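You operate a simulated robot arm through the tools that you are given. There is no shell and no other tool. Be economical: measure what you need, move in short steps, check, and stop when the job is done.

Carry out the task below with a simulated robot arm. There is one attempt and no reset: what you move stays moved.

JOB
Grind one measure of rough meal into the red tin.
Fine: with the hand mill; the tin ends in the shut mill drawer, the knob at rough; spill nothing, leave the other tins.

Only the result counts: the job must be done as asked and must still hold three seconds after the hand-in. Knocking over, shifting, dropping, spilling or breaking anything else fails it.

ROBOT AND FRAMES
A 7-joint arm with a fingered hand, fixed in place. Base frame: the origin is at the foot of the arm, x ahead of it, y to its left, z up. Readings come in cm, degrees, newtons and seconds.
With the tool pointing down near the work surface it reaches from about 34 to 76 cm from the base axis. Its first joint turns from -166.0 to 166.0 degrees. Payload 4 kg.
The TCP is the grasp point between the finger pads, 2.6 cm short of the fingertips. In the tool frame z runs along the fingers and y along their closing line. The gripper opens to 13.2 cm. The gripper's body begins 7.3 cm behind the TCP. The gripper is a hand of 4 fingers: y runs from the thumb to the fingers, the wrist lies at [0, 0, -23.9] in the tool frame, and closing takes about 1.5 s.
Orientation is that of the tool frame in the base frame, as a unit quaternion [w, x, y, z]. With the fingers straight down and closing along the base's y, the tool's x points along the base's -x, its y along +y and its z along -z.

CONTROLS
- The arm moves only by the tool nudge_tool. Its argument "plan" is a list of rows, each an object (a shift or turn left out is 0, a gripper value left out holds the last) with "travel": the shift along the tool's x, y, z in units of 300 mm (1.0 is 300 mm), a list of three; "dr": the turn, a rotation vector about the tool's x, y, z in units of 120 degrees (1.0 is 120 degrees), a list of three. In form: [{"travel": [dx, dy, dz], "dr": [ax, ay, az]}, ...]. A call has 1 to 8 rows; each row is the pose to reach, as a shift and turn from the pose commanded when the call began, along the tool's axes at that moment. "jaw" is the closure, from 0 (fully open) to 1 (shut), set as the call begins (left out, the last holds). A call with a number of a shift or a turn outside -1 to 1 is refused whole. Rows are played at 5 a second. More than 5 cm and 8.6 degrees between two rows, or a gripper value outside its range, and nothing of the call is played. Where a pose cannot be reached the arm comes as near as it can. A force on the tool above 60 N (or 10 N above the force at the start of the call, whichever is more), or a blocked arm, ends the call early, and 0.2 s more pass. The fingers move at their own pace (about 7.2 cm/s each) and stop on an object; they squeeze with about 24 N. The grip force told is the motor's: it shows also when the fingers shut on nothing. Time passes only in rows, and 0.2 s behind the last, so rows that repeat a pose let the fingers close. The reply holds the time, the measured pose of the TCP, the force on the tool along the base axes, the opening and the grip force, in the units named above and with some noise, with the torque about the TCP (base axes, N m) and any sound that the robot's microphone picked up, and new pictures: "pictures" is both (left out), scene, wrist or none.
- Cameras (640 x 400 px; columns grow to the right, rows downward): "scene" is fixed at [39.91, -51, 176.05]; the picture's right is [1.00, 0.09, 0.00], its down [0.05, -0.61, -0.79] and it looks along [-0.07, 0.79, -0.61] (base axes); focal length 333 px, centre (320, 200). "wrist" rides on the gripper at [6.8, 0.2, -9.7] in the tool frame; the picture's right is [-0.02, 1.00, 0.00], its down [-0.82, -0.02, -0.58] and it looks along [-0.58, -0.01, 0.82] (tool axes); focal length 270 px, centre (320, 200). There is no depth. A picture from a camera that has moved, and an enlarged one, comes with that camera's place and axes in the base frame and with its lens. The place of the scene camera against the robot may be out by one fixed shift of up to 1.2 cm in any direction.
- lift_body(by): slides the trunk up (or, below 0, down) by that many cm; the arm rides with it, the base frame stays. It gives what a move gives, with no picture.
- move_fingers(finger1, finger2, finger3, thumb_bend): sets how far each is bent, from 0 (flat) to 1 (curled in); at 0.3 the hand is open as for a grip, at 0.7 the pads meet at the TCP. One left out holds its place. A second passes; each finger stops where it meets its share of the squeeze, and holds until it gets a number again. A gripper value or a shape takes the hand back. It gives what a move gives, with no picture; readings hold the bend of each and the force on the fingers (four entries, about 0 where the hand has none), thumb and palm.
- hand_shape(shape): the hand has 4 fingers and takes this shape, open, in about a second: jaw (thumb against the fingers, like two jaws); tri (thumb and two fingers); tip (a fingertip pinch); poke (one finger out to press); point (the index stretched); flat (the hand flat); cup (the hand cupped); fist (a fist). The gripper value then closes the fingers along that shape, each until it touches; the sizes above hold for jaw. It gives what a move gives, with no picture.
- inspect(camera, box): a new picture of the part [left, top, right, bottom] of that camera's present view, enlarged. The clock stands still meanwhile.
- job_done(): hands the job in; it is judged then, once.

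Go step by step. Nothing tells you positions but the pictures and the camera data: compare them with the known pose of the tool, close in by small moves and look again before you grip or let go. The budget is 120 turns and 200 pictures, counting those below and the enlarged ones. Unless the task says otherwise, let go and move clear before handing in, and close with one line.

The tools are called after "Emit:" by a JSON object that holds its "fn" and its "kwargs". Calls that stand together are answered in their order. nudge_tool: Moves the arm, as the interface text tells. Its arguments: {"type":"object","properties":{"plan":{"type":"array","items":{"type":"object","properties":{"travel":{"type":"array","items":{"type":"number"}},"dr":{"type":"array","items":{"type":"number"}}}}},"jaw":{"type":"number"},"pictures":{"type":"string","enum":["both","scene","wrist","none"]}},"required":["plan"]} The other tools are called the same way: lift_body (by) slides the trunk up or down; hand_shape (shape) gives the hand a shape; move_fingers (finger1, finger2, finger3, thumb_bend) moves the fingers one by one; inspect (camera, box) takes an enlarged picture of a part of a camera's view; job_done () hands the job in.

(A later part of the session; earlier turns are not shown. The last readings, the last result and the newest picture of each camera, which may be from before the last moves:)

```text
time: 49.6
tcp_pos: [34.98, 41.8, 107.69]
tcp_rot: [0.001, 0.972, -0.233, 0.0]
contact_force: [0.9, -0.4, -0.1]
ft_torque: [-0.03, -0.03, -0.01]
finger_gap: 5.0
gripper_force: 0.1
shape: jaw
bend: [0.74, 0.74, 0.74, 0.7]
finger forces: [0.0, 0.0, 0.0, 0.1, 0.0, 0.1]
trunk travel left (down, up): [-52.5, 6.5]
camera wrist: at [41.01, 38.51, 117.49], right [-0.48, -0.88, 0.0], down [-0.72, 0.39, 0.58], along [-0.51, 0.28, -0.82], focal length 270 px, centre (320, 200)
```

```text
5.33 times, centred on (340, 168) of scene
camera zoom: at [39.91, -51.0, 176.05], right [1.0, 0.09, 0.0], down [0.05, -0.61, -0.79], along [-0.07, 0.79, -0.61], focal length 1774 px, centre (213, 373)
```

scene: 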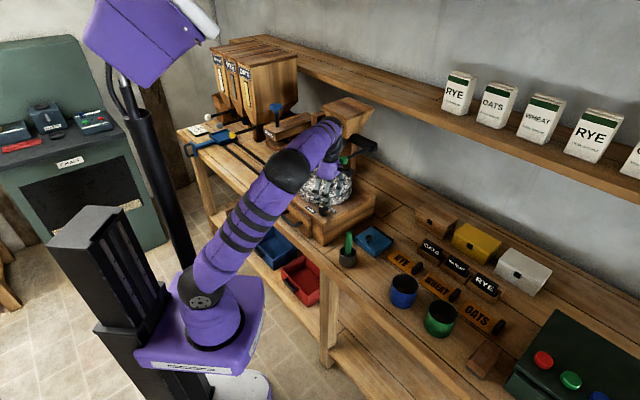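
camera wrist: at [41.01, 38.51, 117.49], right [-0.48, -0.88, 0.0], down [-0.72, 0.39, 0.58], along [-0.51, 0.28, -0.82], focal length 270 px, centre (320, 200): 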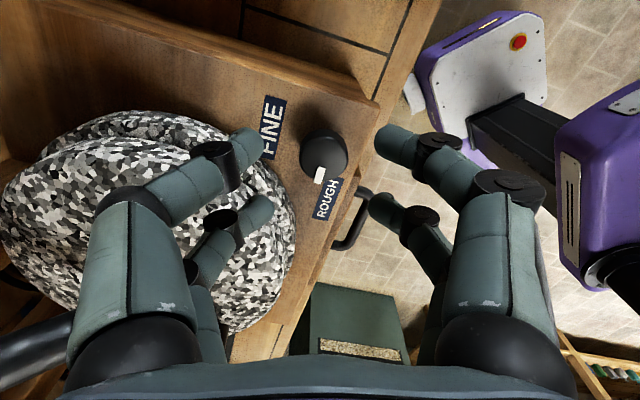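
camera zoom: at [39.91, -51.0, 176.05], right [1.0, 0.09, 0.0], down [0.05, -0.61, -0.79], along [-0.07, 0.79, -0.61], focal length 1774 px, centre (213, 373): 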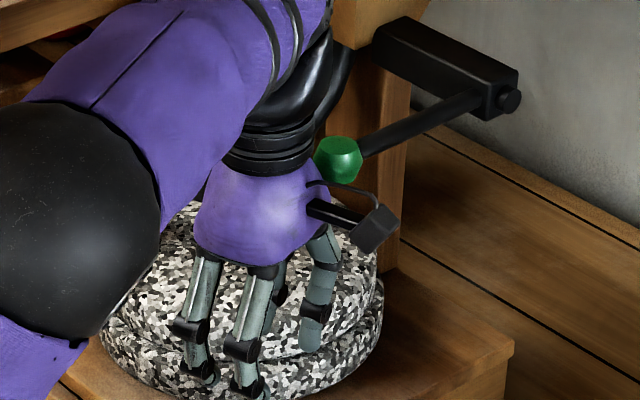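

The pointer sits at ROUGH. The green lever ball is close to the wrist, so I'll retreat away from it and rise to a pose where I can study the lever and stone.

Emit:
{"fn": "nudge_tool", "kwargs": {"plan": [{"travel": [0.047, 0.123, -0.033], "dr": [0, 0, 0.06]}, {"travel": [0.093, 0.247, -0.1], "dr": [0, 0, 0.12]}, {"travel": [0.13, 0.34, -0.22], "dr": [0, 0, 0.18]}, {"travel": [0.157, 0.417, -0.355], "dr": [0, 0, 0.24]}, {"travel": [0.177, 0.467, -0.5], "dr": [0, 0, 0.3]}, {"travel": [0.193, 0.507, -0.645], "dr": [0, 0, 0.36]}, {"travel": [0.203, 0.533, -0.79], "dr": [0, 0, 0.42]}, {"travel": [0.21, 0.557, -0.867], "dr": [0, 0, 0.49]}]}}

Emit:
{"fn": "inspect", "kwargs": {"camera": "scene", "box": [280, 90, 400, 165]}}

```text
time: 51.4
tcp_pos: [33.09, 24.07, 133.6]
tcp_rot: [0.0, 0.732, -0.681, 0.0]
contact_force: [-0.3, 0.4, 0.1]
ft_torque: [-0.02, -0.04, -0.01]
finger_gap: 4.98
gripper_force: 0.1
shape: jaw
bend: [0.74, 0.74, 0.74, 0.7]
finger forces: [0.0, 0.0, 0.0, 0.0, 0.1, 0.0]
trunk travel left (down, up): [-52.5, 6.5]
camera wrist: at [33.33, 17.34, 143.48], right [-1.0, -0.05, 0.0], down [-0.04, 0.82, 0.58], along [-0.03, 0.58, -0.82], focal length 270 px, centre (320, 200)
```

scene: 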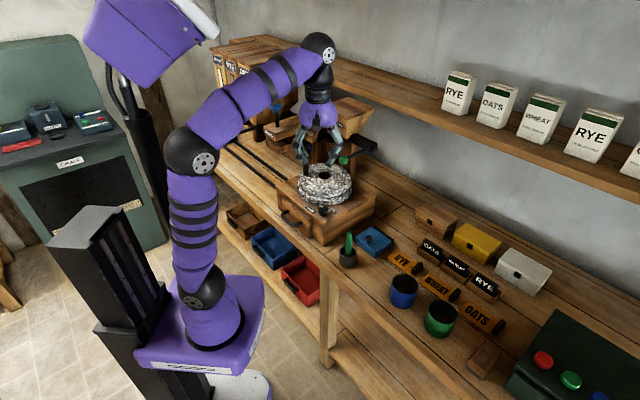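
wrist: 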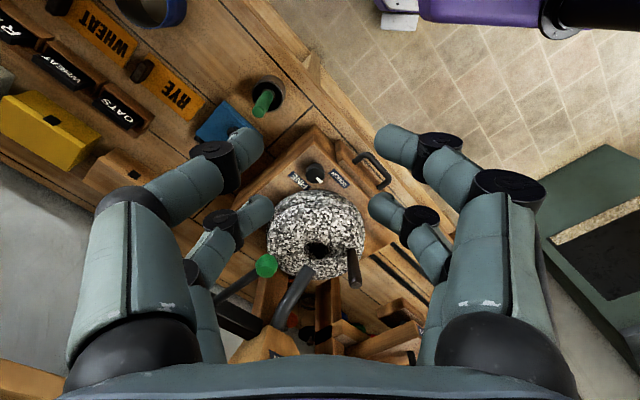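

```text
5.33 times, centred on (340, 128) of scene
camera zoom: at [39.91, -51.0, 176.05], right [1.0, 0.09, 0.0], down [0.05, -0.61, -0.79], along [-0.07, 0.79, -0.61], focal length 1774 px, centre (213, 587)
```

zoom: 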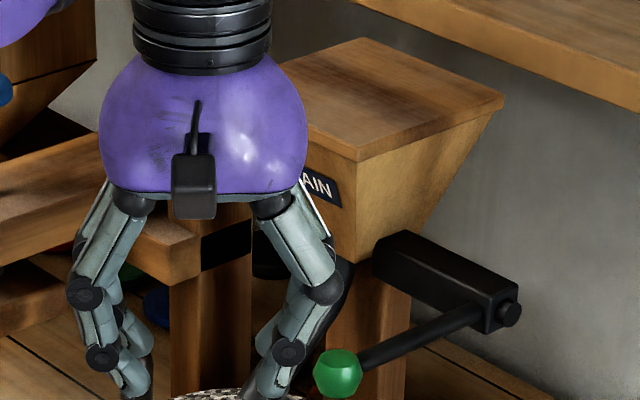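

Emit:
{"fn": "inspect", "kwargs": {"camera": "wrist", "box": [200, 180, 440, 360]}}

```text
2.22 times, centred on (320, 270) of wrist
camera zoom: at [33.33, 17.34, 143.48], right [-1.0, -0.05, 0.0], down [-0.04, 0.82, 0.58], along [-0.03, 0.58, -0.82], focal length 601 px, centre (320, 44)
```

zoom: 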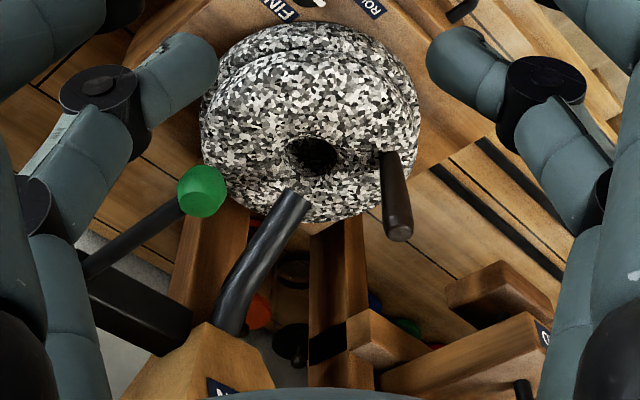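

The lever ball is at about (39.2, 46.6, 118) and its hub at about (48.5, 57.4, 117). The rod is level and points at me, so it should swing down. I'll approach it tilted 40° from the front, away from the hopper. Yaw first, then tilt.

Emit:
{"fn": "nudge_tool", "kwargs": {"plan": [{"dr": [0, 0, 0.068]}, {"dr": [0, 0, 0.136]}, {"dr": [0, 0, 0.204]}, {"dr": [0, 0, 0.272]}, {"dr": [0, 0, 0.34]}, {"dr": [0, 0, 0.408]}, {"dr": [0, 0, 0.408]}], "jaw": 0.45, "pictures": "none"}}

Emit:
{"fn": "nudge_tool", "kwargs": {"plan": [{"travel": [-0.07, 0.077, 0.047], "dr": [0, -0.067, 0]}, {"travel": [-0.14, 0.154, 0.094], "dr": [0, -0.133, 0]}, {"travel": [-0.21, 0.232, 0.142], "dr": [0, -0.2, 0]}, {"travel": [-0.28, 0.309, 0.189], "dr": [0, -0.267, 0]}, {"travel": [-0.35, 0.386, 0.236], "dr": [0, -0.333, 0]}, {"travel": [-0.35, 0.386, 0.236], "dr": [0, -0.333, 0]}]}}

Emit:
{"fn": "inspect", "kwargs": {"camera": "scene", "box": [280, 90, 400, 165]}}

```text
time: 53.0
tcp_pos: [33.14, 24.2, 133.46]
tcp_rot: [0.0, -0.383, 0.924, 0.001]
contact_force: [0.0, 0.5, 0.5]
ft_torque: [0.0, 0.01, 0.0]
finger_gap: 7.17
gripper_force: 0.1
shape: jaw
bend: [0.72, 0.72, 0.72, 0.7]
finger forces: [0.1, 0.1, 0.0, 0.0, 0.0, 0.0]
trunk travel left (down, up): [-52.5, 6.5]
```

```text
time: 54.4
tcp_pos: [32.2, 39.47, 126.51]
tcp_rot: [0.316, -0.361, 0.867, 0.132]
contact_force: [-0.1, 0.1, 0.1]
ft_torque: [0.0, 0.0, 0.01]
finger_gap: 7.19
gripper_force: 0.0
shape: jaw
bend: [0.72, 0.72, 0.72, 0.7]
finger forces: [0.0, 0.0, 0.0, 0.0, 0.0, 0.0]
trunk travel left (down, up): [-52.5, 6.5]
camera wrist: at [23.94, 31.53, 129.7], right [-0.7, 0.72, 0.02], down [0.19, 0.17, 0.97], along [0.69, 0.68, -0.25], focal length 270 px, centre (320, 200)
```

scene: 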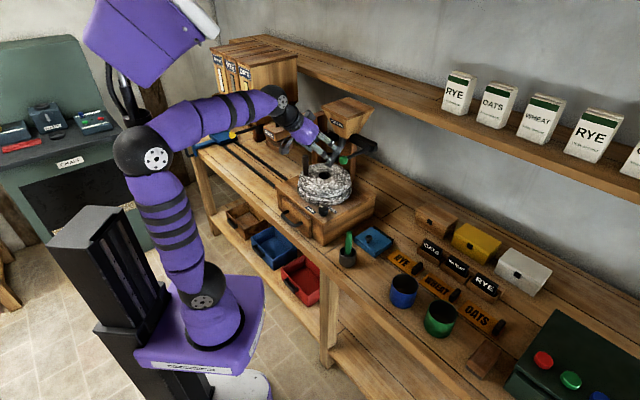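
wrist: 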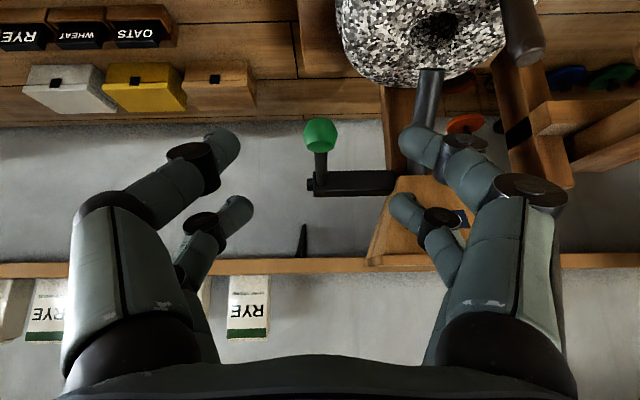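

```text
5.33 times, centred on (340, 128) of scene
camera zoom: at [39.91, -51.0, 176.05], right [1.0, 0.09, 0.0], down [0.05, -0.61, -0.79], along [-0.07, 0.79, -0.61], focal length 1774 px, centre (213, 587)
```

zoom: 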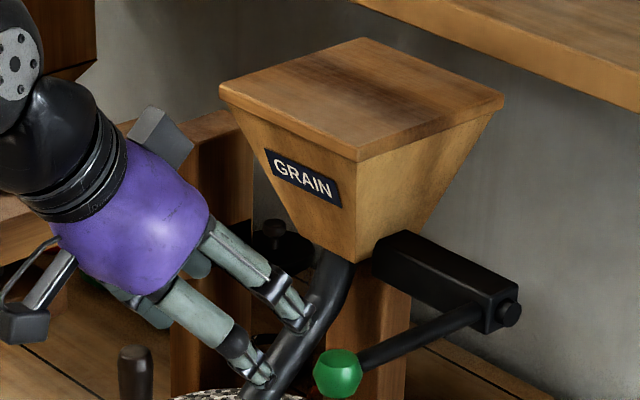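

The ball is at (39.2, 46.7, 118.1), dead ahead along the fingers. I'll advance about 12 cm to straddle it.

Emit:
{"fn": "nudge_tool", "kwargs": {"plan": [{"travel": [-0.003, 0.002, 0.12]}, {"travel": [-0.006, 0.004, 0.24]}, {"travel": [-0.01, 0.005, 0.34]}, {"travel": [-0.01, 0.005, 0.4]}, {"travel": [-0.01, 0.005, 0.4]}]}}

Emit:
{"fn": "inspect", "kwargs": {"camera": "scene", "box": [290, 110, 390, 172]}}

```text
time: 55.6
tcp_pos: [37.91, 45.53, 117.34]
tcp_rot: [0.316, -0.361, 0.867, 0.132]
contact_force: [0.0, 0.0, -0.8]
ft_torque: [0.0, 0.0, -0.01]
finger_gap: 7.2
gripper_force: 0.0
shape: jaw
bend: [0.72, 0.72, 0.72, 0.7]
finger forces: [0.1, 0.0, 0.1, 0.1, 0.0, 0.0]
trunk travel left (down, up): [-52.5, 6.5]
camera wrist: at [29.63, 37.54, 120.48], right [-0.7, 0.72, 0.02], down [0.19, 0.17, 0.97], along [0.69, 0.68, -0.26], focal length 270 px, centre (320, 200)
```

scene: 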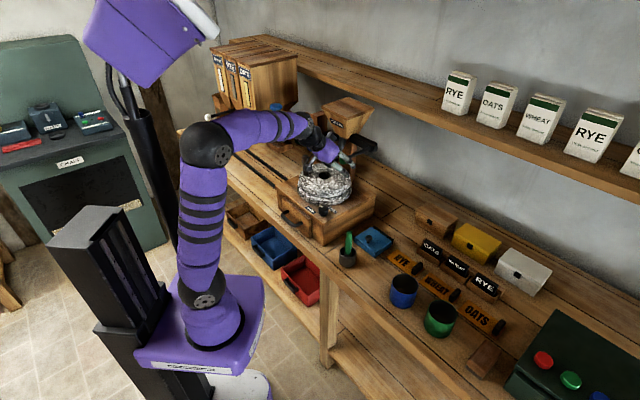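
wrist: 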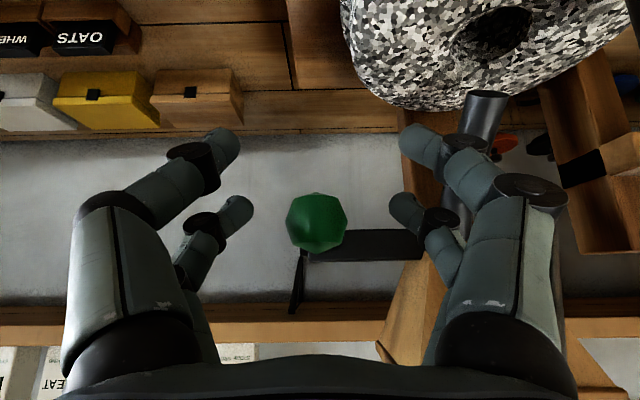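

```text
6.40 times, centred on (340, 141) of scene
camera zoom: at [39.91, -51.0, 176.05], right [1.0, 0.09, 0.0], down [0.05, -0.61, -0.79], along [-0.07, 0.79, -0.61], focal length 2129 px, centre (192, 578)
```

zoom: 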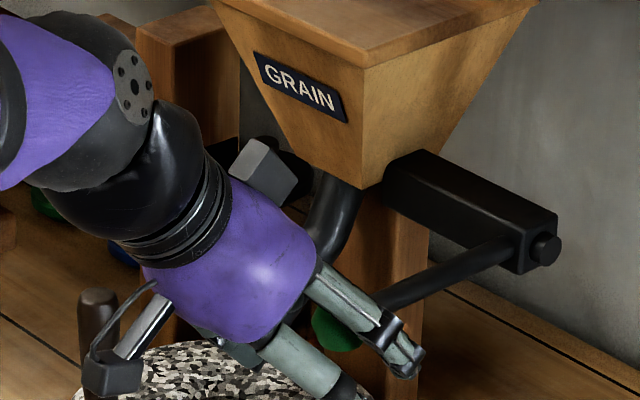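

The ball sits between the upper digits. I'll close on it.

Emit:
{"fn": "nudge_tool", "kwargs": {"plan": [{"travel": [0, -0.005, 0]}, {"travel": [0, -0.005, 0]}, {"travel": [0, -0.005, 0]}, {"travel": [0, -0.005, 0]}, {"travel": [0, -0.005, 0]}, {"travel": [0, -0.005, 0]}], "jaw": 1.0}}

```text
time: 57.0
tcp_pos: [37.96, 45.42, 117.24]
tcp_rot: [0.314, -0.362, 0.868, 0.131]
contact_force: [2.8, 2.8, -5.7]
ft_torque: [-0.06, 0.11, -0.01]
finger_gap: 0.02
gripper_force: 23.4
shape: jaw
bend: [0.61, 0.73, 0.73, 0.7]
finger forces: [0.0, 19.9, 20.1, 0.1, 0.1, 0.0]
trunk travel left (down, up): [-52.5, 6.5]
camera wrist: at [29.76, 37.44, 120.48], right [-0.7, 0.72, 0.02], down [0.2, 0.17, 0.97], along [0.69, 0.68, -0.26], focal length 270 px, centre (320, 200)
```

scene: 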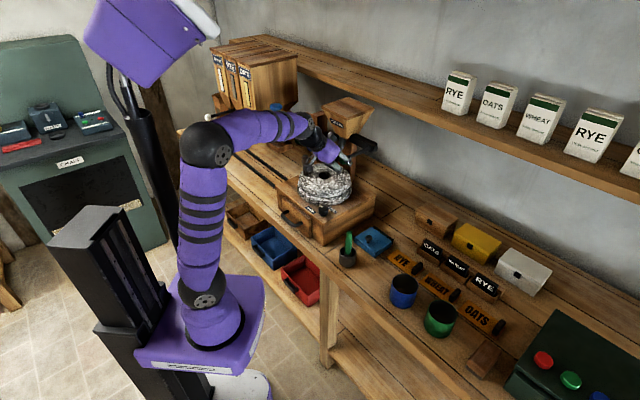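
wrist: 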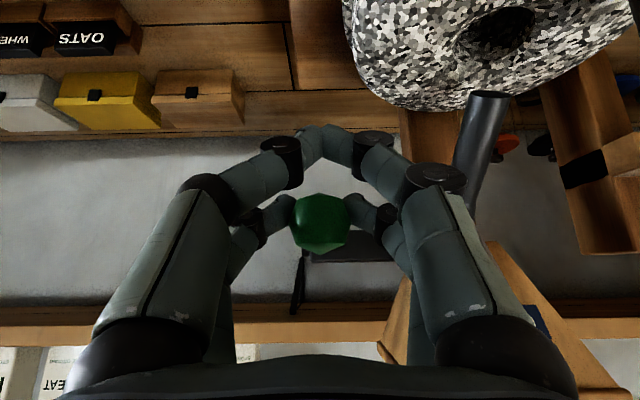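

The ball is held. I'll swing the lever down along its arc, starting with 10°, and watch the force.

Emit:
{"fn": "nudge_tool", "kwargs": {"plan": [{"travel": [0.011, 0, 0.016]}, {"travel": [0.022, 0, 0.032]}, {"travel": [0.033, 0, 0.047]}, {"travel": [0.044, 0, 0.063]}, {"travel": [0.044, 0, 0.063]}], "pictures": "none"}}

Emit:
{"fn": "inspect", "kwargs": {"camera": "scene", "box": [290, 110, 390, 172]}}

```text
time: 58.2
tcp_pos: [38.25, 45.7, 115.2]
tcp_rot: [0.316, -0.361, 0.867, 0.131]
contact_force: [8.8, 9.2, 4.9]
ft_torque: [0.13, -0.13, 0.0]
finger_gap: 0.0
gripper_force: 24.1
shape: jaw
bend: [0.61, 0.73, 0.73, 0.7]
finger forces: [0.0, 20.3, 19.5, 0.0, 0.1, 0.0]
trunk travel left (down, up): [-52.5, 6.5]
```

```text
6.40 times, centred on (340, 141) of scene
camera zoom: at [39.91, -51.0, 176.05], right [1.0, 0.09, 0.0], down [0.05, -0.61, -0.79], along [-0.07, 0.79, -0.61], focal length 2129 px, centre (192, 578)
```

zoom: 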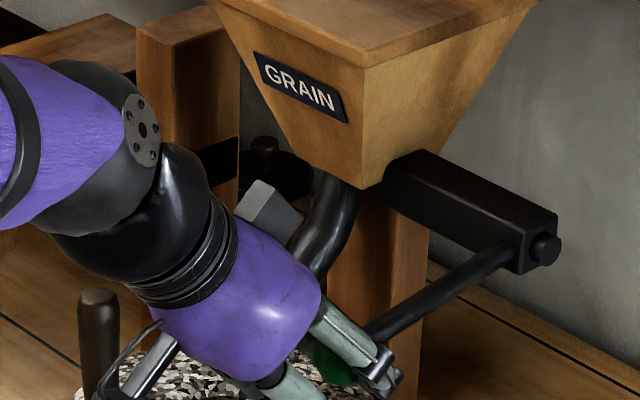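

The lever is moving down smoothly. I'll continue the arc.

Emit:
{"fn": "nudge_tool", "kwargs": {"plan": [{"travel": [0.006, 0, 0.03]}, {"travel": [0.016, 0, 0.06]}, {"travel": [0.026, 0, 0.092]}, {"travel": [0.034, 0, 0.122]}, {"travel": [0.041, 0, 0.153]}, {"travel": [0.041, 0, 0.153]}], "pictures": "none"}}

Emit:
{"fn": "inspect", "kwargs": {"camera": "scene", "box": [290, 110, 390, 172]}}

```text
time: 59.6
tcp_pos: [39.3, 47.04, 110.95]
tcp_rot: [0.316, -0.362, 0.867, 0.131]
contact_force: [-0.4, 0.4, 0.3]
ft_torque: [-0.02, 0.01, -0.02]
finger_gap: 0.0
gripper_force: 24.5
shape: jaw
bend: [0.61, 0.76, 0.76, 0.7]
finger forces: [0.0, 0.0, 0.0, 0.0, 0.1, 0.1]
trunk travel left (down, up): [-52.5, 6.5]
```

```text
6.40 times, centred on (340, 141) of scene
camera zoom: at [39.91, -51.0, 176.05], right [1.0, 0.09, 0.0], down [0.05, -0.61, -0.79], along [-0.07, 0.79, -0.61], focal length 2129 px, centre (192, 578)
```

zoom: 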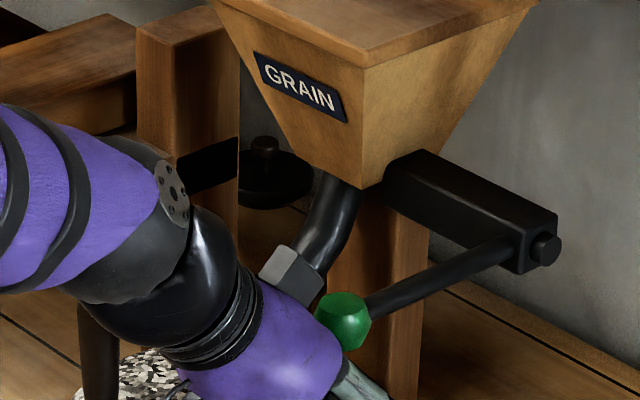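

The ball slipped out and sprang back to rest; the lever is spring-loaded. I'll retreat along -n, rise, and check whether any grain dropped.

Emit:
{"fn": "nudge_tool", "kwargs": {"plan": [{"travel": [0.085, 0, -0.071]}, {"travel": [0.17, 0, -0.143]}, {"travel": [0.255, 0, -0.214]}, {"travel": [0.17, 0, -0.316]}, {"travel": [0.084, 0, -0.418]}, {"travel": [-0.002, 0, -0.521]}, {"travel": [-0.002, 0, -0.521]}]}}

Emit:
{"fn": "inspect", "kwargs": {"camera": "wrist", "box": [280, 0, 600, 200]}}

Emit:
{"fn": "inspect", "kwargs": {"camera": "scene", "box": [290, 130, 390, 192]}}

```text
time: 61.2
tcp_pos: [32.62, 39.71, 123.03]
tcp_rot: [0.315, -0.362, 0.867, 0.131]
contact_force: [0.5, 0.2, 0.0]
ft_torque: [0.03, -0.02, 0.02]
finger_gap: 0.0
gripper_force: 24.3
shape: jaw
bend: [0.61, 0.76, 0.76, 0.7]
finger forces: [0.1, 0.1, 0.0, 0.0, 0.0, 0.0]
trunk travel left (down, up): [-52.5, 6.5]
camera wrist: at [24.37, 31.84, 126.11], right [-0.7, 0.72, 0.02], down [0.19, 0.17, 0.97], along [0.69, 0.68, -0.26], focal length 270 px, centre (320, 200)
```

scene: 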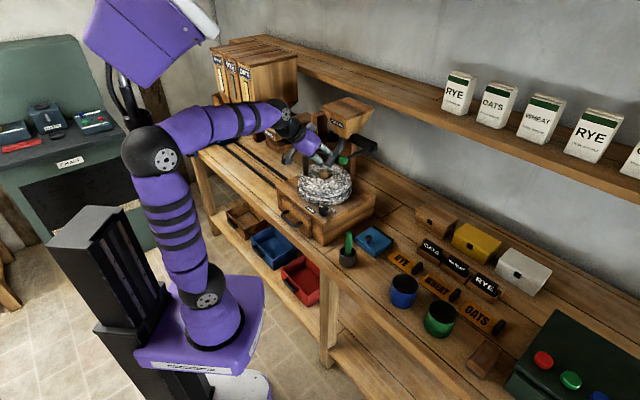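
wrist: 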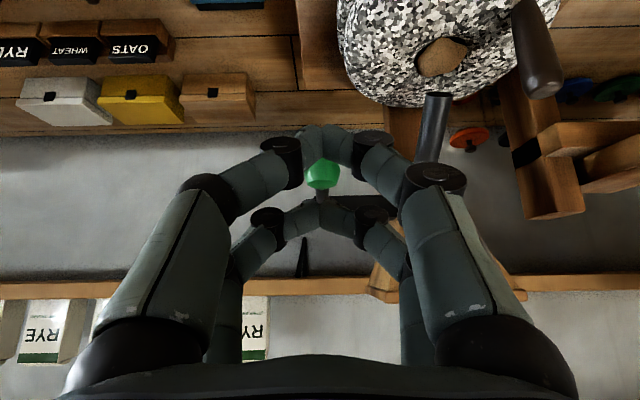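

```text
2.00 times, centred on (440, 100) of wrist
camera zoom: at [24.37, 31.84, 126.11], right [-0.7, 0.72, 0.02], down [0.19, 0.17, 0.97], along [0.69, 0.68, -0.26], focal length 541 px, centre (80, 400)
```

zoom: 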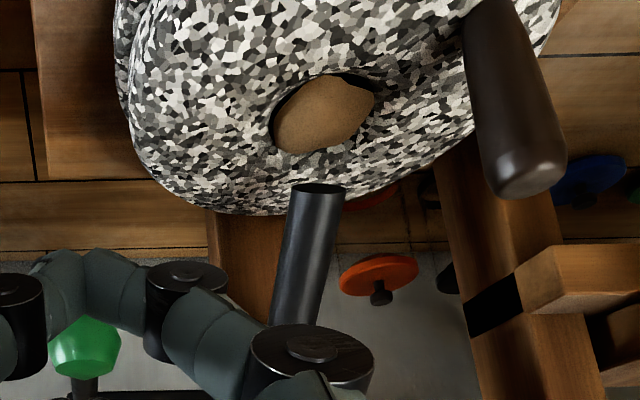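

```text
6.40 times, centred on (340, 161) of scene
camera zoom: at [39.91, -51.0, 176.05], right [1.0, 0.09, 0.0], down [0.05, -0.61, -0.79], along [-0.07, 0.79, -0.61], focal length 2129 px, centre (192, 450)
```

zoom: 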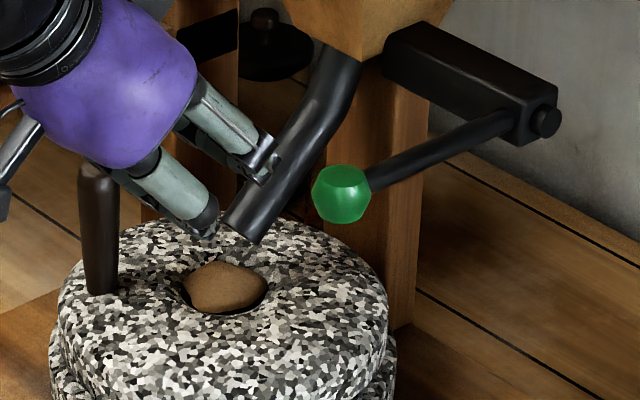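

The stone's eye is now filled with grain, so exactly one measure has dropped and I won't touch the lever again. Next I'll level the hand and yaw it to grip the stone's peg, at about (25, 56, top 113.4), from above.

Emit:
{"fn": "nudge_tool", "kwargs": {"plan": [{"travel": [0, 0, -0.05], "dr": [0, 0.067, 0]}, {"travel": [0, 0, -0.05], "dr": [0, 0.133, 0]}, {"travel": [0, 0, -0.05], "dr": [0, 0.2, 0]}, {"travel": [0, 0, -0.05], "dr": [0, 0.267, 0]}, {"travel": [0, 0, -0.05], "dr": [0, 0.333, 0]}, {"travel": [0, 0, -0.05], "dr": [0, 0.333, 0]}], "pictures": "none", "jaw": 0.5}}

Emit:
{"fn": "nudge_tool", "kwargs": {"plan": [{"dr": [0, 0, 0.07]}, {"dr": [0, 0, 0.14]}, {"dr": [0, 0, 0.21]}, {"dr": [0, 0, 0.28]}, {"dr": [0, 0, 0.35]}, {"dr": [0, 0, 0.42]}, {"dr": [0, 0, 0.49]}, {"dr": [0, 0, 0.56]}], "pictures": "none"}}

Emit:
{"fn": "nudge_tool", "kwargs": {"plan": [{"dr": [0, 0, 0.063]}, {"dr": [0, 0, 0.126]}, {"dr": [0, 0, 0.19]}, {"dr": [0, 0, 0.19]}], "pictures": "scene"}}

```text
time: 62.6
tcp_pos: [31.8, 39.08, 123.98]
tcp_rot: [-0.001, -0.385, 0.923, 0.0]
contact_force: [0.2, 0.6, 0.1]
ft_torque: [-0.06, 0.01, -0.01]
finger_gap: 6.57
gripper_force: 0.1
shape: jaw
bend: [0.73, 0.73, 0.73, 0.7]
finger forces: [0.0, 0.1, 0.0, 0.0, 0.1, 0.1]
trunk travel left (down, up): [-52.5, 6.5]
```

```text
time: 64.4
tcp_pos: [31.65, 39.09, 124.11]
tcp_rot: [0.0, 0.191, 0.982, 0.0]
contact_force: [0.9, -0.6, -0.8]
ft_torque: [0.01, -0.02, 0.02]
finger_gap: 6.57
gripper_force: 0.0
shape: jaw
bend: [0.73, 0.73, 0.73, 0.7]
finger forces: [0.0, 0.0, 0.0, 0.0, 0.0, 0.0]
trunk travel left (down, up): [-52.5, 6.5]
```

```text
time: 65.4
tcp_pos: [31.74, 39.28, 124.06]
tcp_rot: [0.0, 0.382, 0.924, 0.0]
contact_force: [-0.7, -0.6, 0.4]
ft_torque: [0.01, 0.01, -0.07]
finger_gap: 6.57
gripper_force: 0.1
shape: jaw
bend: [0.73, 0.73, 0.73, 0.7]
finger forces: [0.0, 0.1, 0.1, 0.0, 0.0, 0.1]
trunk travel left (down, up): [-52.5, 6.5]
```

scene: 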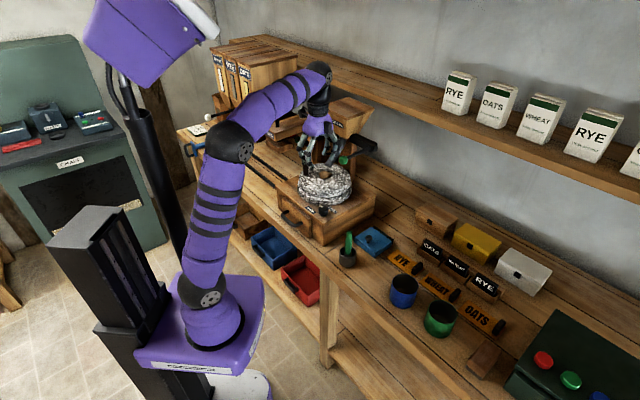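

Now I'll move above the peg.

Emit:
{"fn": "nudge_tool", "kwargs": {"plan": [{"travel": [0.12, 0.05, 0]}, {"travel": [0.24, 0.1, 0]}, {"travel": [0.36, 0.15, 0.03]}, {"travel": [0.47, 0.2, 0.07]}, {"travel": [0.554, 0.238, 0.1]}, {"travel": [0.554, 0.238, 0.1]}]}}

Emit:
{"fn": "inspect", "kwargs": {"camera": "scene", "box": [260, 100, 380, 175]}}

```text
time: 66.8
tcp_pos: [24.44, 56.0, 121.3]
tcp_rot: [0.0, 0.381, 0.924, 0.0]
contact_force: [0.2, 0.4, 0.4]
ft_torque: [-0.07, -0.02, -0.03]
finger_gap: 6.57
gripper_force: 0.0
shape: jaw
bend: [0.73, 0.73, 0.73, 0.7]
finger forces: [0.0, 0.0, 0.0, 0.1, 0.1, 0.0]
trunk travel left (down, up): [-52.5, 6.5]
camera wrist: at [19.72, 61.02, 130.9], right [0.72, 0.69, 0.0], down [0.56, -0.59, 0.58], along [0.4, -0.42, -0.82], focal length 270 px, centre (320, 200)
```

scene: 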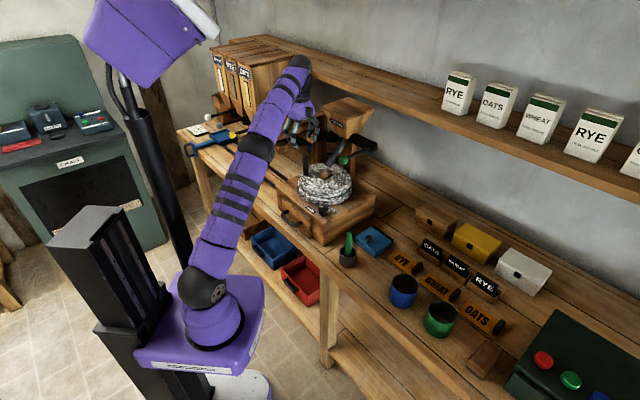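
wrist: 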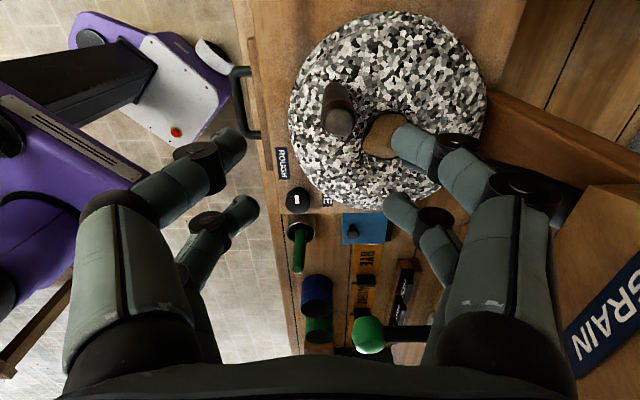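

```text
5.33 times, centred on (320, 138) of scene
camera zoom: at [39.91, -51.0, 176.05], right [1.0, 0.09, 0.0], down [0.05, -0.61, -0.79], along [-0.07, 0.79, -0.61], focal length 1774 px, centre (320, 533)
```

zoom: 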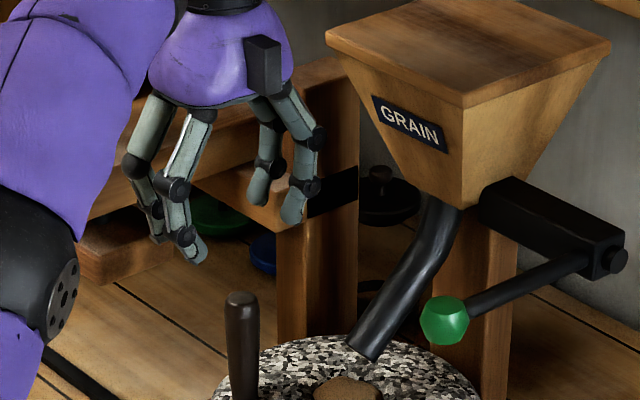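

From this close view the peg is at (24.9, 57.4), the stone's centre at about (31.6, 58.4) and the radius about 6.8. I'll align and descend over the peg.

Emit:
{"fn": "nudge_tool", "kwargs": {"plan": [{"travel": [0.024, 0.047, 0.03]}, {"travel": [0.024, 0.047, 0.13]}, {"travel": [0.024, 0.047, 0.2]}, {"travel": [0.024, 0.047, 0.2]}]}}

```text
time: 67.8
tcp_pos: [25.19, 57.47, 115.0]
tcp_rot: [0.0, 0.382, 0.924, 0.0]
contact_force: [0.0, 0.3, 1.0]
ft_torque: [0.01, 0.03, -0.03]
finger_gap: 6.58
gripper_force: 0.2
shape: jaw
bend: [0.73, 0.73, 0.73, 0.7]
finger forces: [0.0, 0.0, 0.1, 0.0, 0.1, 0.0]
trunk travel left (down, up): [-52.5, 6.5]
camera wrist: at [20.44, 62.44, 124.69], right [0.72, 0.69, 0.0], down [0.56, -0.59, 0.58], along [0.4, -0.42, -0.82], focal length 270 px, centre (320, 200)
```

scene: 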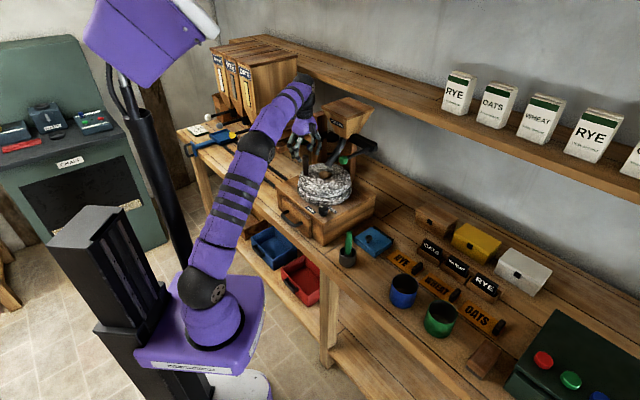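
wrist: 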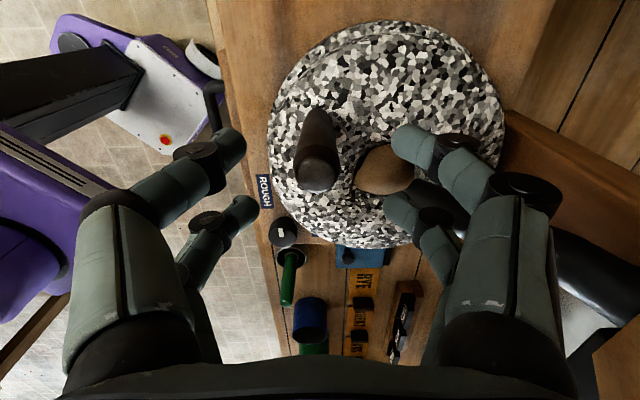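

I'll shift 0.9 cm so the peg sits between the digit pairs, then descend.

Emit:
{"fn": "nudge_tool", "kwargs": {"plan": [{"travel": [0.028, 0, 0.03]}, {"travel": [0.028, 0, 0.1]}, {"travel": [0.028, 0, 0.17]}, {"travel": [0.028, 0, 0.2]}, {"travel": [0.028, 0, 0.2]}]}}

Emit:
{"fn": "inspect", "kwargs": {"camera": "scene", "box": [270, 120, 370, 182]}}

```text
time: 69.0
tcp_pos: [24.78, 58.1, 109.01]
tcp_rot: [0.0, 0.38, 0.925, 0.0]
contact_force: [0.5, 0.0, 0.2]
ft_torque: [0.05, 0.01, 0.02]
finger_gap: 6.57
gripper_force: 0.0
shape: jaw
bend: [0.73, 0.73, 0.73, 0.7]
finger forces: [0.0, 0.1, 0.0, 0.0, 0.1, 0.1]
trunk travel left (down, up): [-52.5, 6.5]
camera wrist: at [19.93, 62.95, 118.72], right [0.72, 0.69, 0.0], down [0.56, -0.59, 0.58], along [0.4, -0.42, -0.82], focal length 270 px, centre (320, 200)
```

scene: 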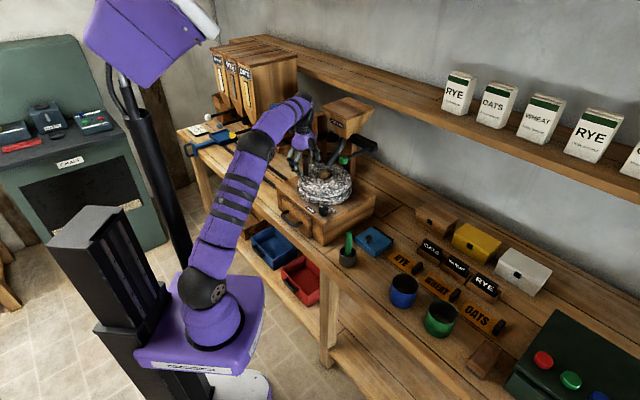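
wrist: 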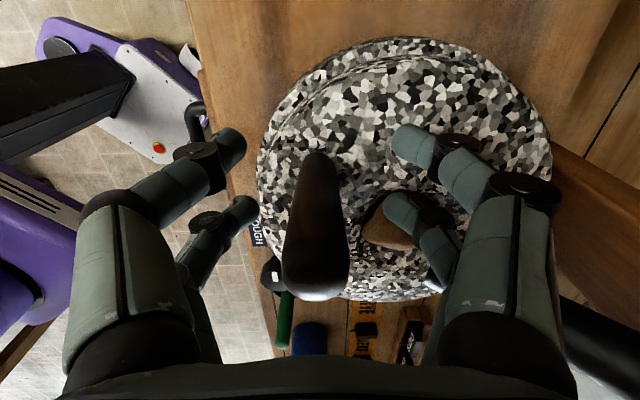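

```text
6.40 times, centred on (320, 151) of scene
camera zoom: at [39.91, -51.0, 176.05], right [1.0, 0.09, 0.0], down [0.05, -0.61, -0.79], along [-0.07, 0.79, -0.61], focal length 2129 px, centre (320, 514)
```

zoom: 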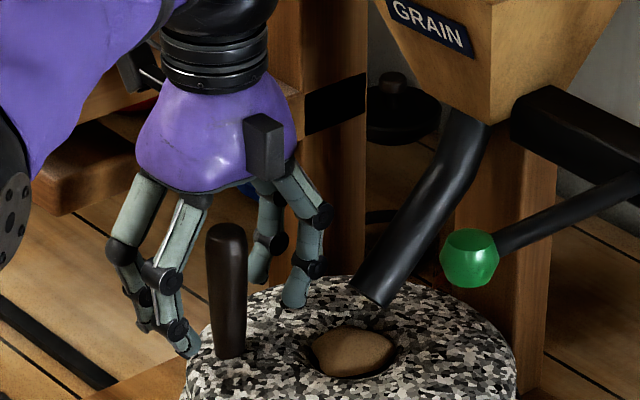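

The peg is centred within the cage of digits. Closing.

Emit:
{"fn": "nudge_tool", "kwargs": {"plan": [{"travel": [0, 0, 0]}, {"travel": [0, 0, 0]}, {"travel": [0, 0, 0]}, {"travel": [0, 0, 0]}, {"travel": [0, 0, 0]}, {"travel": [0, 0, 0]}], "jaw": 0.85}}

```text
time: 70.4
tcp_pos: [24.71, 58.06, 108.96]
tcp_rot: [0.0, 0.381, 0.925, 0.001]
contact_force: [0.7, 0.5, 0.0]
ft_torque: [0.01, -0.01, 0.0]
finger_gap: 2.02
gripper_force: 0.0
shape: jaw
bend: [0.73, 0.73, 0.73, 0.7]
finger forces: [0.0, 0.1, 0.1, 0.0, 0.0, 0.0]
trunk travel left (down, up): [-52.5, 6.5]
camera wrist: at [19.92, 62.95, 118.72], right [0.72, 0.69, 0.0], down [0.56, -0.59, 0.58], along [0.4, -0.42, -0.82], focal length 270 px, centre (320, 200)
```

scene: 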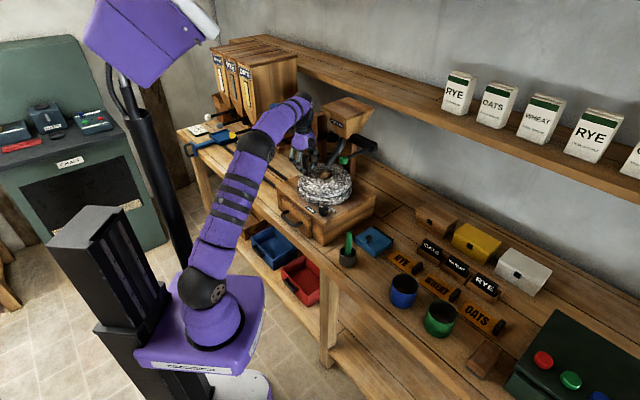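
wrist: 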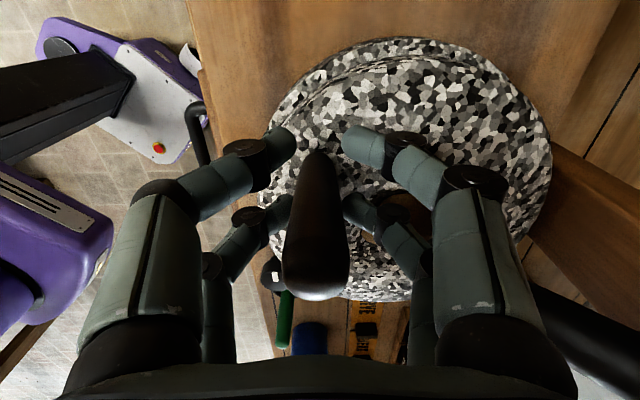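

There's no contact yet, so I'll close fully to hold the peg.

Emit:
{"fn": "nudge_tool", "kwargs": {"plan": [{"travel": [0, 0, 0]}, {"travel": [0, 0, 0]}, {"travel": [0, 0, 0]}, {"travel": [0, 0, 0]}], "jaw": 1.0}}

```text
time: 71.4
tcp_pos: [24.84, 57.98, 108.87]
tcp_rot: [0.001, 0.381, 0.925, 0.0]
contact_force: [3.6, -5.0, -5.8]
ft_torque: [0.02, -0.02, 0.01]
finger_gap: 0.02
gripper_force: 24.1
shape: jaw
bend: [0.61, 0.71, 0.72, 0.7]
finger forces: [0.1, 15.9, 16.7, 0.0, 0.1, 0.1]
trunk travel left (down, up): [-52.5, 6.5]
camera wrist: at [20.04, 62.91, 118.65], right [0.72, 0.69, 0.0], down [0.56, -0.59, 0.58], along [0.4, -0.42, -0.82], focal length 270 px, centre (320, 200)
```

scene: 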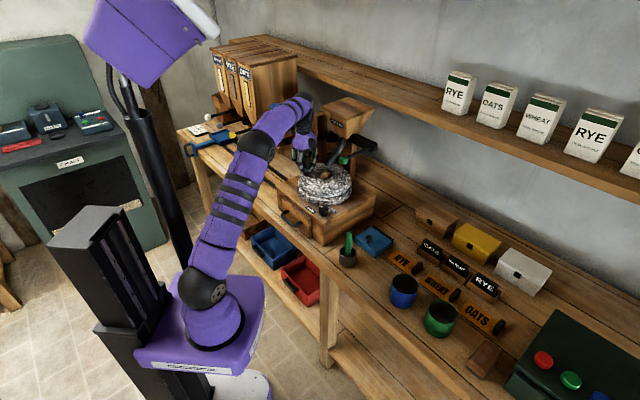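
wrist: 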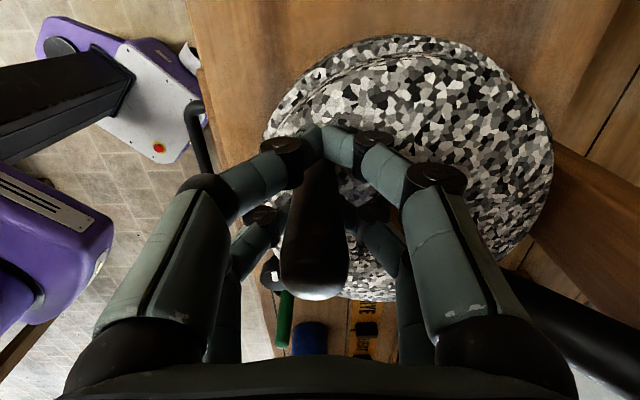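

The peg is confined between the closed front pair and the rear pair (about 16 N). I'll start turning the stone counter-clockwise along its circle.

Emit:
{"fn": "nudge_tool", "kwargs": {"plan": [{"travel": [-0.021, -0.013, 0]}, {"travel": [-0.0424, -0.026, 0]}, {"travel": [-0.064, -0.034, 0]}, {"travel": [-0.0859, -0.041, 0]}, {"travel": [-0.1316, -0.0466, 0]}, {"travel": [-0.1316, -0.0466, 0]}]}}

```text
time: 72.8
tcp_pos: [26.87, 54.17, 109.15]
tcp_rot: [0.001, 0.381, 0.925, 0.0]
contact_force: [0.8, -1.3, -0.5]
ft_torque: [-0.01, -0.03, 0.03]
finger_gap: 0.0
gripper_force: 23.9
shape: jaw
bend: [0.61, 0.72, 0.73, 0.7]
finger forces: [0.0, 0.1, 0.0, 0.1, 0.0, 0.0]
trunk travel left (down, up): [-52.5, 6.5]
camera wrist: at [22.02, 59.12, 118.94], right [0.72, 0.69, 0.0], down [0.56, -0.59, 0.58], along [0.4, -0.42, -0.82], focal length 270 px, centre (320, 200)
```

scene: 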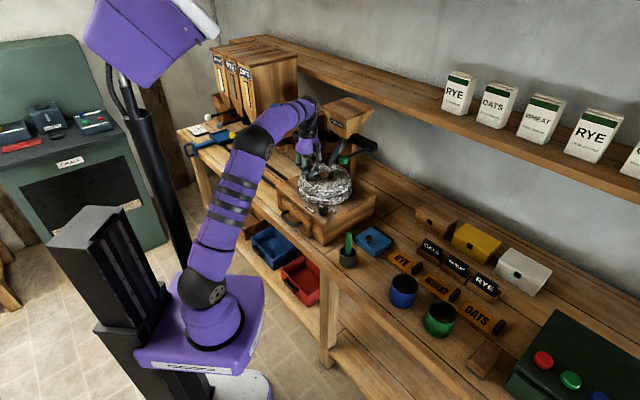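
wrist: 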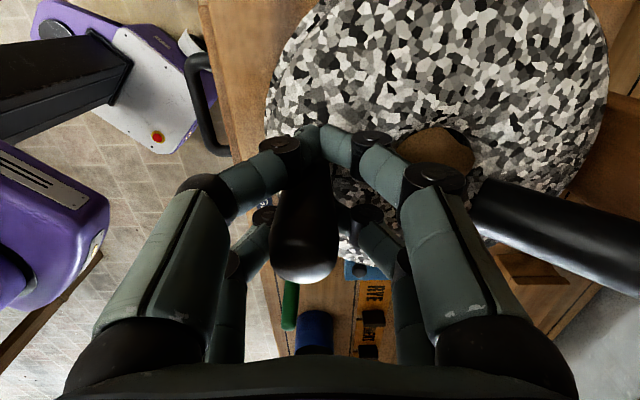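

The stone turns freely. I'll continue the arc to about 278°.

Emit:
{"fn": "nudge_tool", "kwargs": {"plan": [{"travel": [-0.023, 0.001, 0]}, {"travel": [-0.0458, 0.004, 0]}, {"travel": [-0.068, 0.01, 0]}, {"travel": [-0.0898, 0.0174, 0]}, {"travel": [-0.13, 0.0398, 0]}, {"travel": [-0.1647, 0.0699, 0]}, {"travel": [-0.1794, 0.0876, 0]}, {"travel": [-0.1794, 0.0876, 0]}]}}

Emit:
{"fn": "inspect", "kwargs": {"camera": "scene", "box": [270, 120, 390, 195]}}

```text
time: 74.6
tcp_pos: [32.44, 52.3, 109.07]
tcp_rot: [0.0, 0.38, 0.925, -0.001]
contact_force: [-1.5, -7.4, 0.9]
ft_torque: [-0.02, 0.0, 0.06]
finger_gap: 0.0
gripper_force: 23.6
shape: jaw
bend: [0.61, 0.72, 0.73, 0.7]
finger forces: [0.0, 0.1, 5.5, 0.0, 1.8, 0.0]
trunk travel left (down, up): [-52.5, 6.5]
camera wrist: at [27.7, 57.17, 118.93], right [0.72, 0.69, 0.0], down [0.56, -0.59, 0.58], along [0.4, -0.42, -0.82], focal length 270 px, centre (320, 200)
```

scene: 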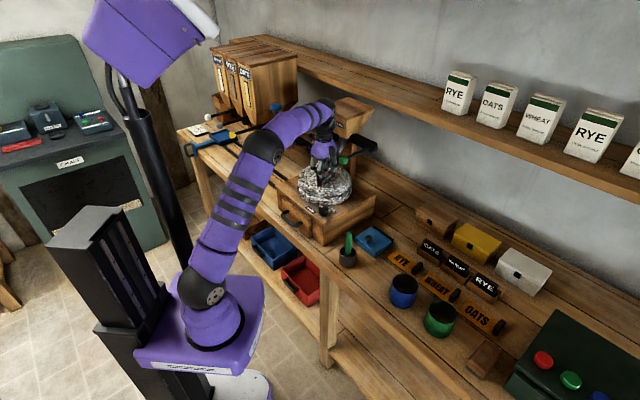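
wrist: 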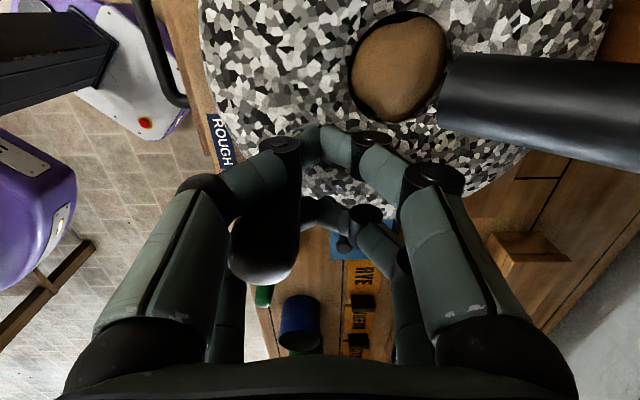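

```text
5.33 times, centred on (330, 158) of scene
camera zoom: at [39.91, -51.0, 176.05], right [1.0, 0.09, 0.0], down [0.05, -0.61, -0.79], along [-0.07, 0.79, -0.61], focal length 1774 px, centre (267, 427)
```

zoom: 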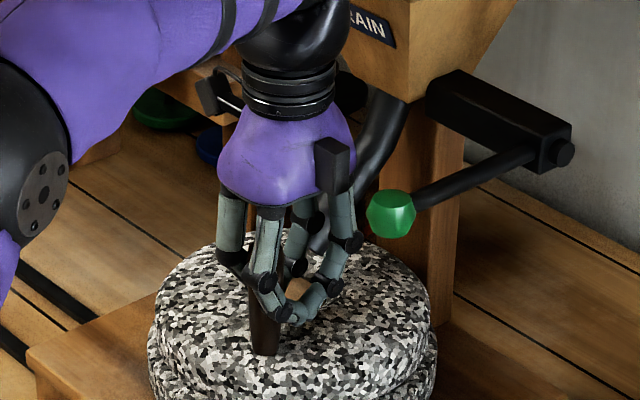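

The peg has slipped to the side of the hand at about 263°, and the grain is still in the eye. The hopper, spout and lever block the hand from following a full circle, so I'll lift off and try dragging the stone round by pressing fingertips on its top on the free front side.

Emit:
{"fn": "nudge_tool", "kwargs": {"plan": [{"travel": [0, 0, -0.15]}, {"travel": [0, 0, -0.29]}, {"travel": [0.02, 0, -0.29], "dr": [0, 0, -0.07]}, {"travel": [0.05, 0, -0.29], "dr": [0, 0, -0.14]}, {"travel": [0.08, 0, -0.29], "dr": [0, 0, -0.21]}, {"travel": [0.1, 0, -0.29], "dr": [0, 0, -0.28]}, {"travel": [0.12, 0, -0.29], "dr": [0, 0, -0.35]}, {"travel": [0.14, 0, -0.29], "dr": [0, 0, -0.42]}], "pictures": "none"}}

Emit:
{"fn": "nudge_tool", "kwargs": {"plan": [{"dr": [0, 0, -0.066]}, {"dr": [0, 0, -0.132]}, {"dr": [0, 0, -0.198]}, {"dr": [0, 0, -0.264]}, {"dr": [0, 0, -0.33]}, {"dr": [0, 0, -0.33]}]}}

Emit:
{"fn": "inspect", "kwargs": {"camera": "scene", "box": [270, 130, 390, 205]}}

```text
time: 76.4
tcp_pos: [29.3, 55.29, 117.94]
tcp_rot: [0.0, -0.051, 0.999, 0.0]
contact_force: [0.2, -0.1, -0.8]
ft_torque: [-0.02, 0.0, 0.0]
finger_gap: 0.0
gripper_force: 24.0
shape: jaw
bend: [0.61, 0.72, 0.73, 0.7]
finger forces: [0.1, 0.0, 0.1, 0.0, 0.0, 0.1]
trunk travel left (down, up): [-52.5, 6.5]
```

```text
time: 77.8
tcp_pos: [29.37, 55.26, 117.64]
tcp_rot: [-0.001, -0.384, 0.923, 0.0]
contact_force: [0.7, -1.0, -0.1]
ft_torque: [0.06, -0.03, -0.01]
finger_gap: 0.02
gripper_force: 23.9
shape: jaw
bend: [0.61, 0.72, 0.73, 0.7]
finger forces: [0.0, 0.0, 0.0, 0.0, 0.0, 0.0]
trunk travel left (down, up): [-52.5, 6.5]
camera wrist: at [24.37, 50.48, 127.49], right [-0.69, 0.72, 0.0], down [0.59, 0.57, 0.58], along [0.42, 0.4, -0.82], focal length 270 px, centre (320, 200)
```

scene: 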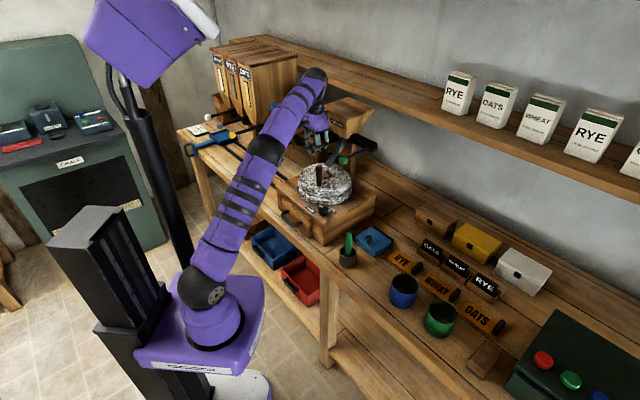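
wrist: 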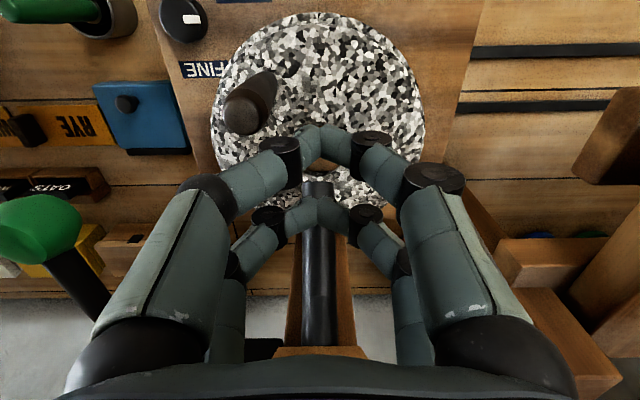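

```text
5.33 times, centred on (330, 168) of scene
camera zoom: at [39.91, -51.0, 176.05], right [1.0, 0.09, 0.0], down [0.05, -0.61, -0.79], along [-0.07, 0.79, -0.61], focal length 1774 px, centre (267, 373)
```

zoom: 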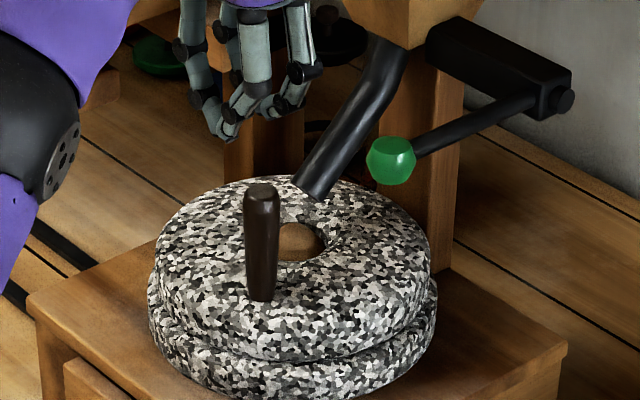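

From here the stone's centre is at about (31.7, 57.9) with the peg at 259°. I'll put the closed fingertips just above the stone's left side at 145° and press lightly.

Emit:
{"fn": "nudge_tool", "kwargs": {"plan": [{"travel": [-0.04, 0.11, 0]}, {"travel": [-0.077, 0.223, 0]}, {"travel": [-0.077, 0.223, 0.14]}, {"travel": [-0.077, 0.223, 0.28]}, {"travel": [-0.077, 0.223, 0.31]}, {"travel": [-0.077, 0.223, 0.33]}, {"travel": [-0.077, 0.223, 0.34]}, {"travel": [-0.077, 0.223, 0.34]}]}}

Emit:
{"fn": "inspect", "kwargs": {"camera": "scene", "box": [270, 120, 390, 195]}}

```text
time: 79.6
tcp_pos: [26.51, 62.49, 108.19]
tcp_rot: [-0.001, -0.384, 0.923, -0.001]
contact_force: [-0.5, 0.1, -0.9]
ft_torque: [0.0, 0.01, 0.0]
finger_gap: 0.01
gripper_force: 24.0
shape: jaw
bend: [0.61, 0.72, 0.73, 0.7]
finger forces: [0.0, 0.0, 0.0, 0.0, 0.0, 0.0]
out of reach, approached as far as the arm can: row 1, 2, 3, 4, 5, 6, 7, 8
trunk travel left (down, up): [-52.5, 6.5]
camera wrist: at [21.56, 57.83, 117.96], right [-0.69, 0.72, 0.0], down [0.59, 0.57, 0.58], along [0.42, 0.4, -0.82], focal length 270 px, centre (320, 200)
```

scene: 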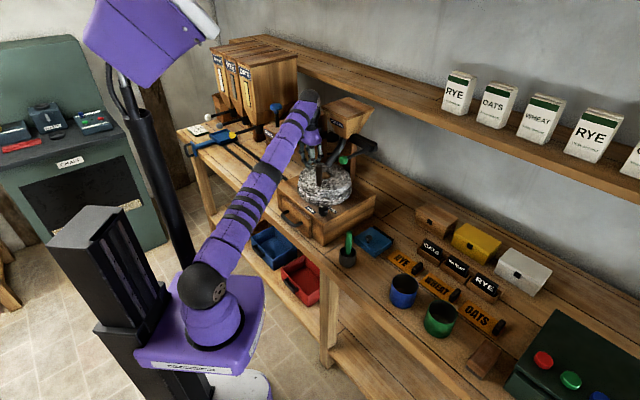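
wrist: 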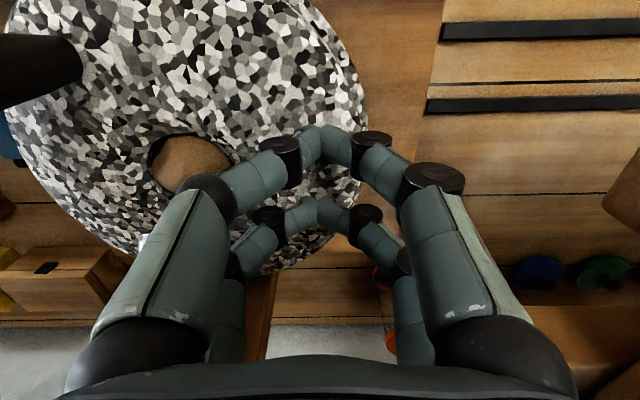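

```text
5.33 times, centred on (330, 158) of scene
camera zoom: at [39.91, -51.0, 176.05], right [1.0, 0.09, 0.0], down [0.05, -0.61, -0.79], along [-0.07, 0.79, -0.61], focal length 1774 px, centre (267, 427)
```

zoom: 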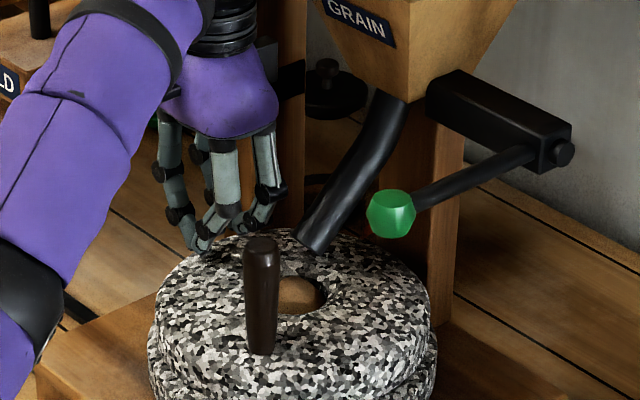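

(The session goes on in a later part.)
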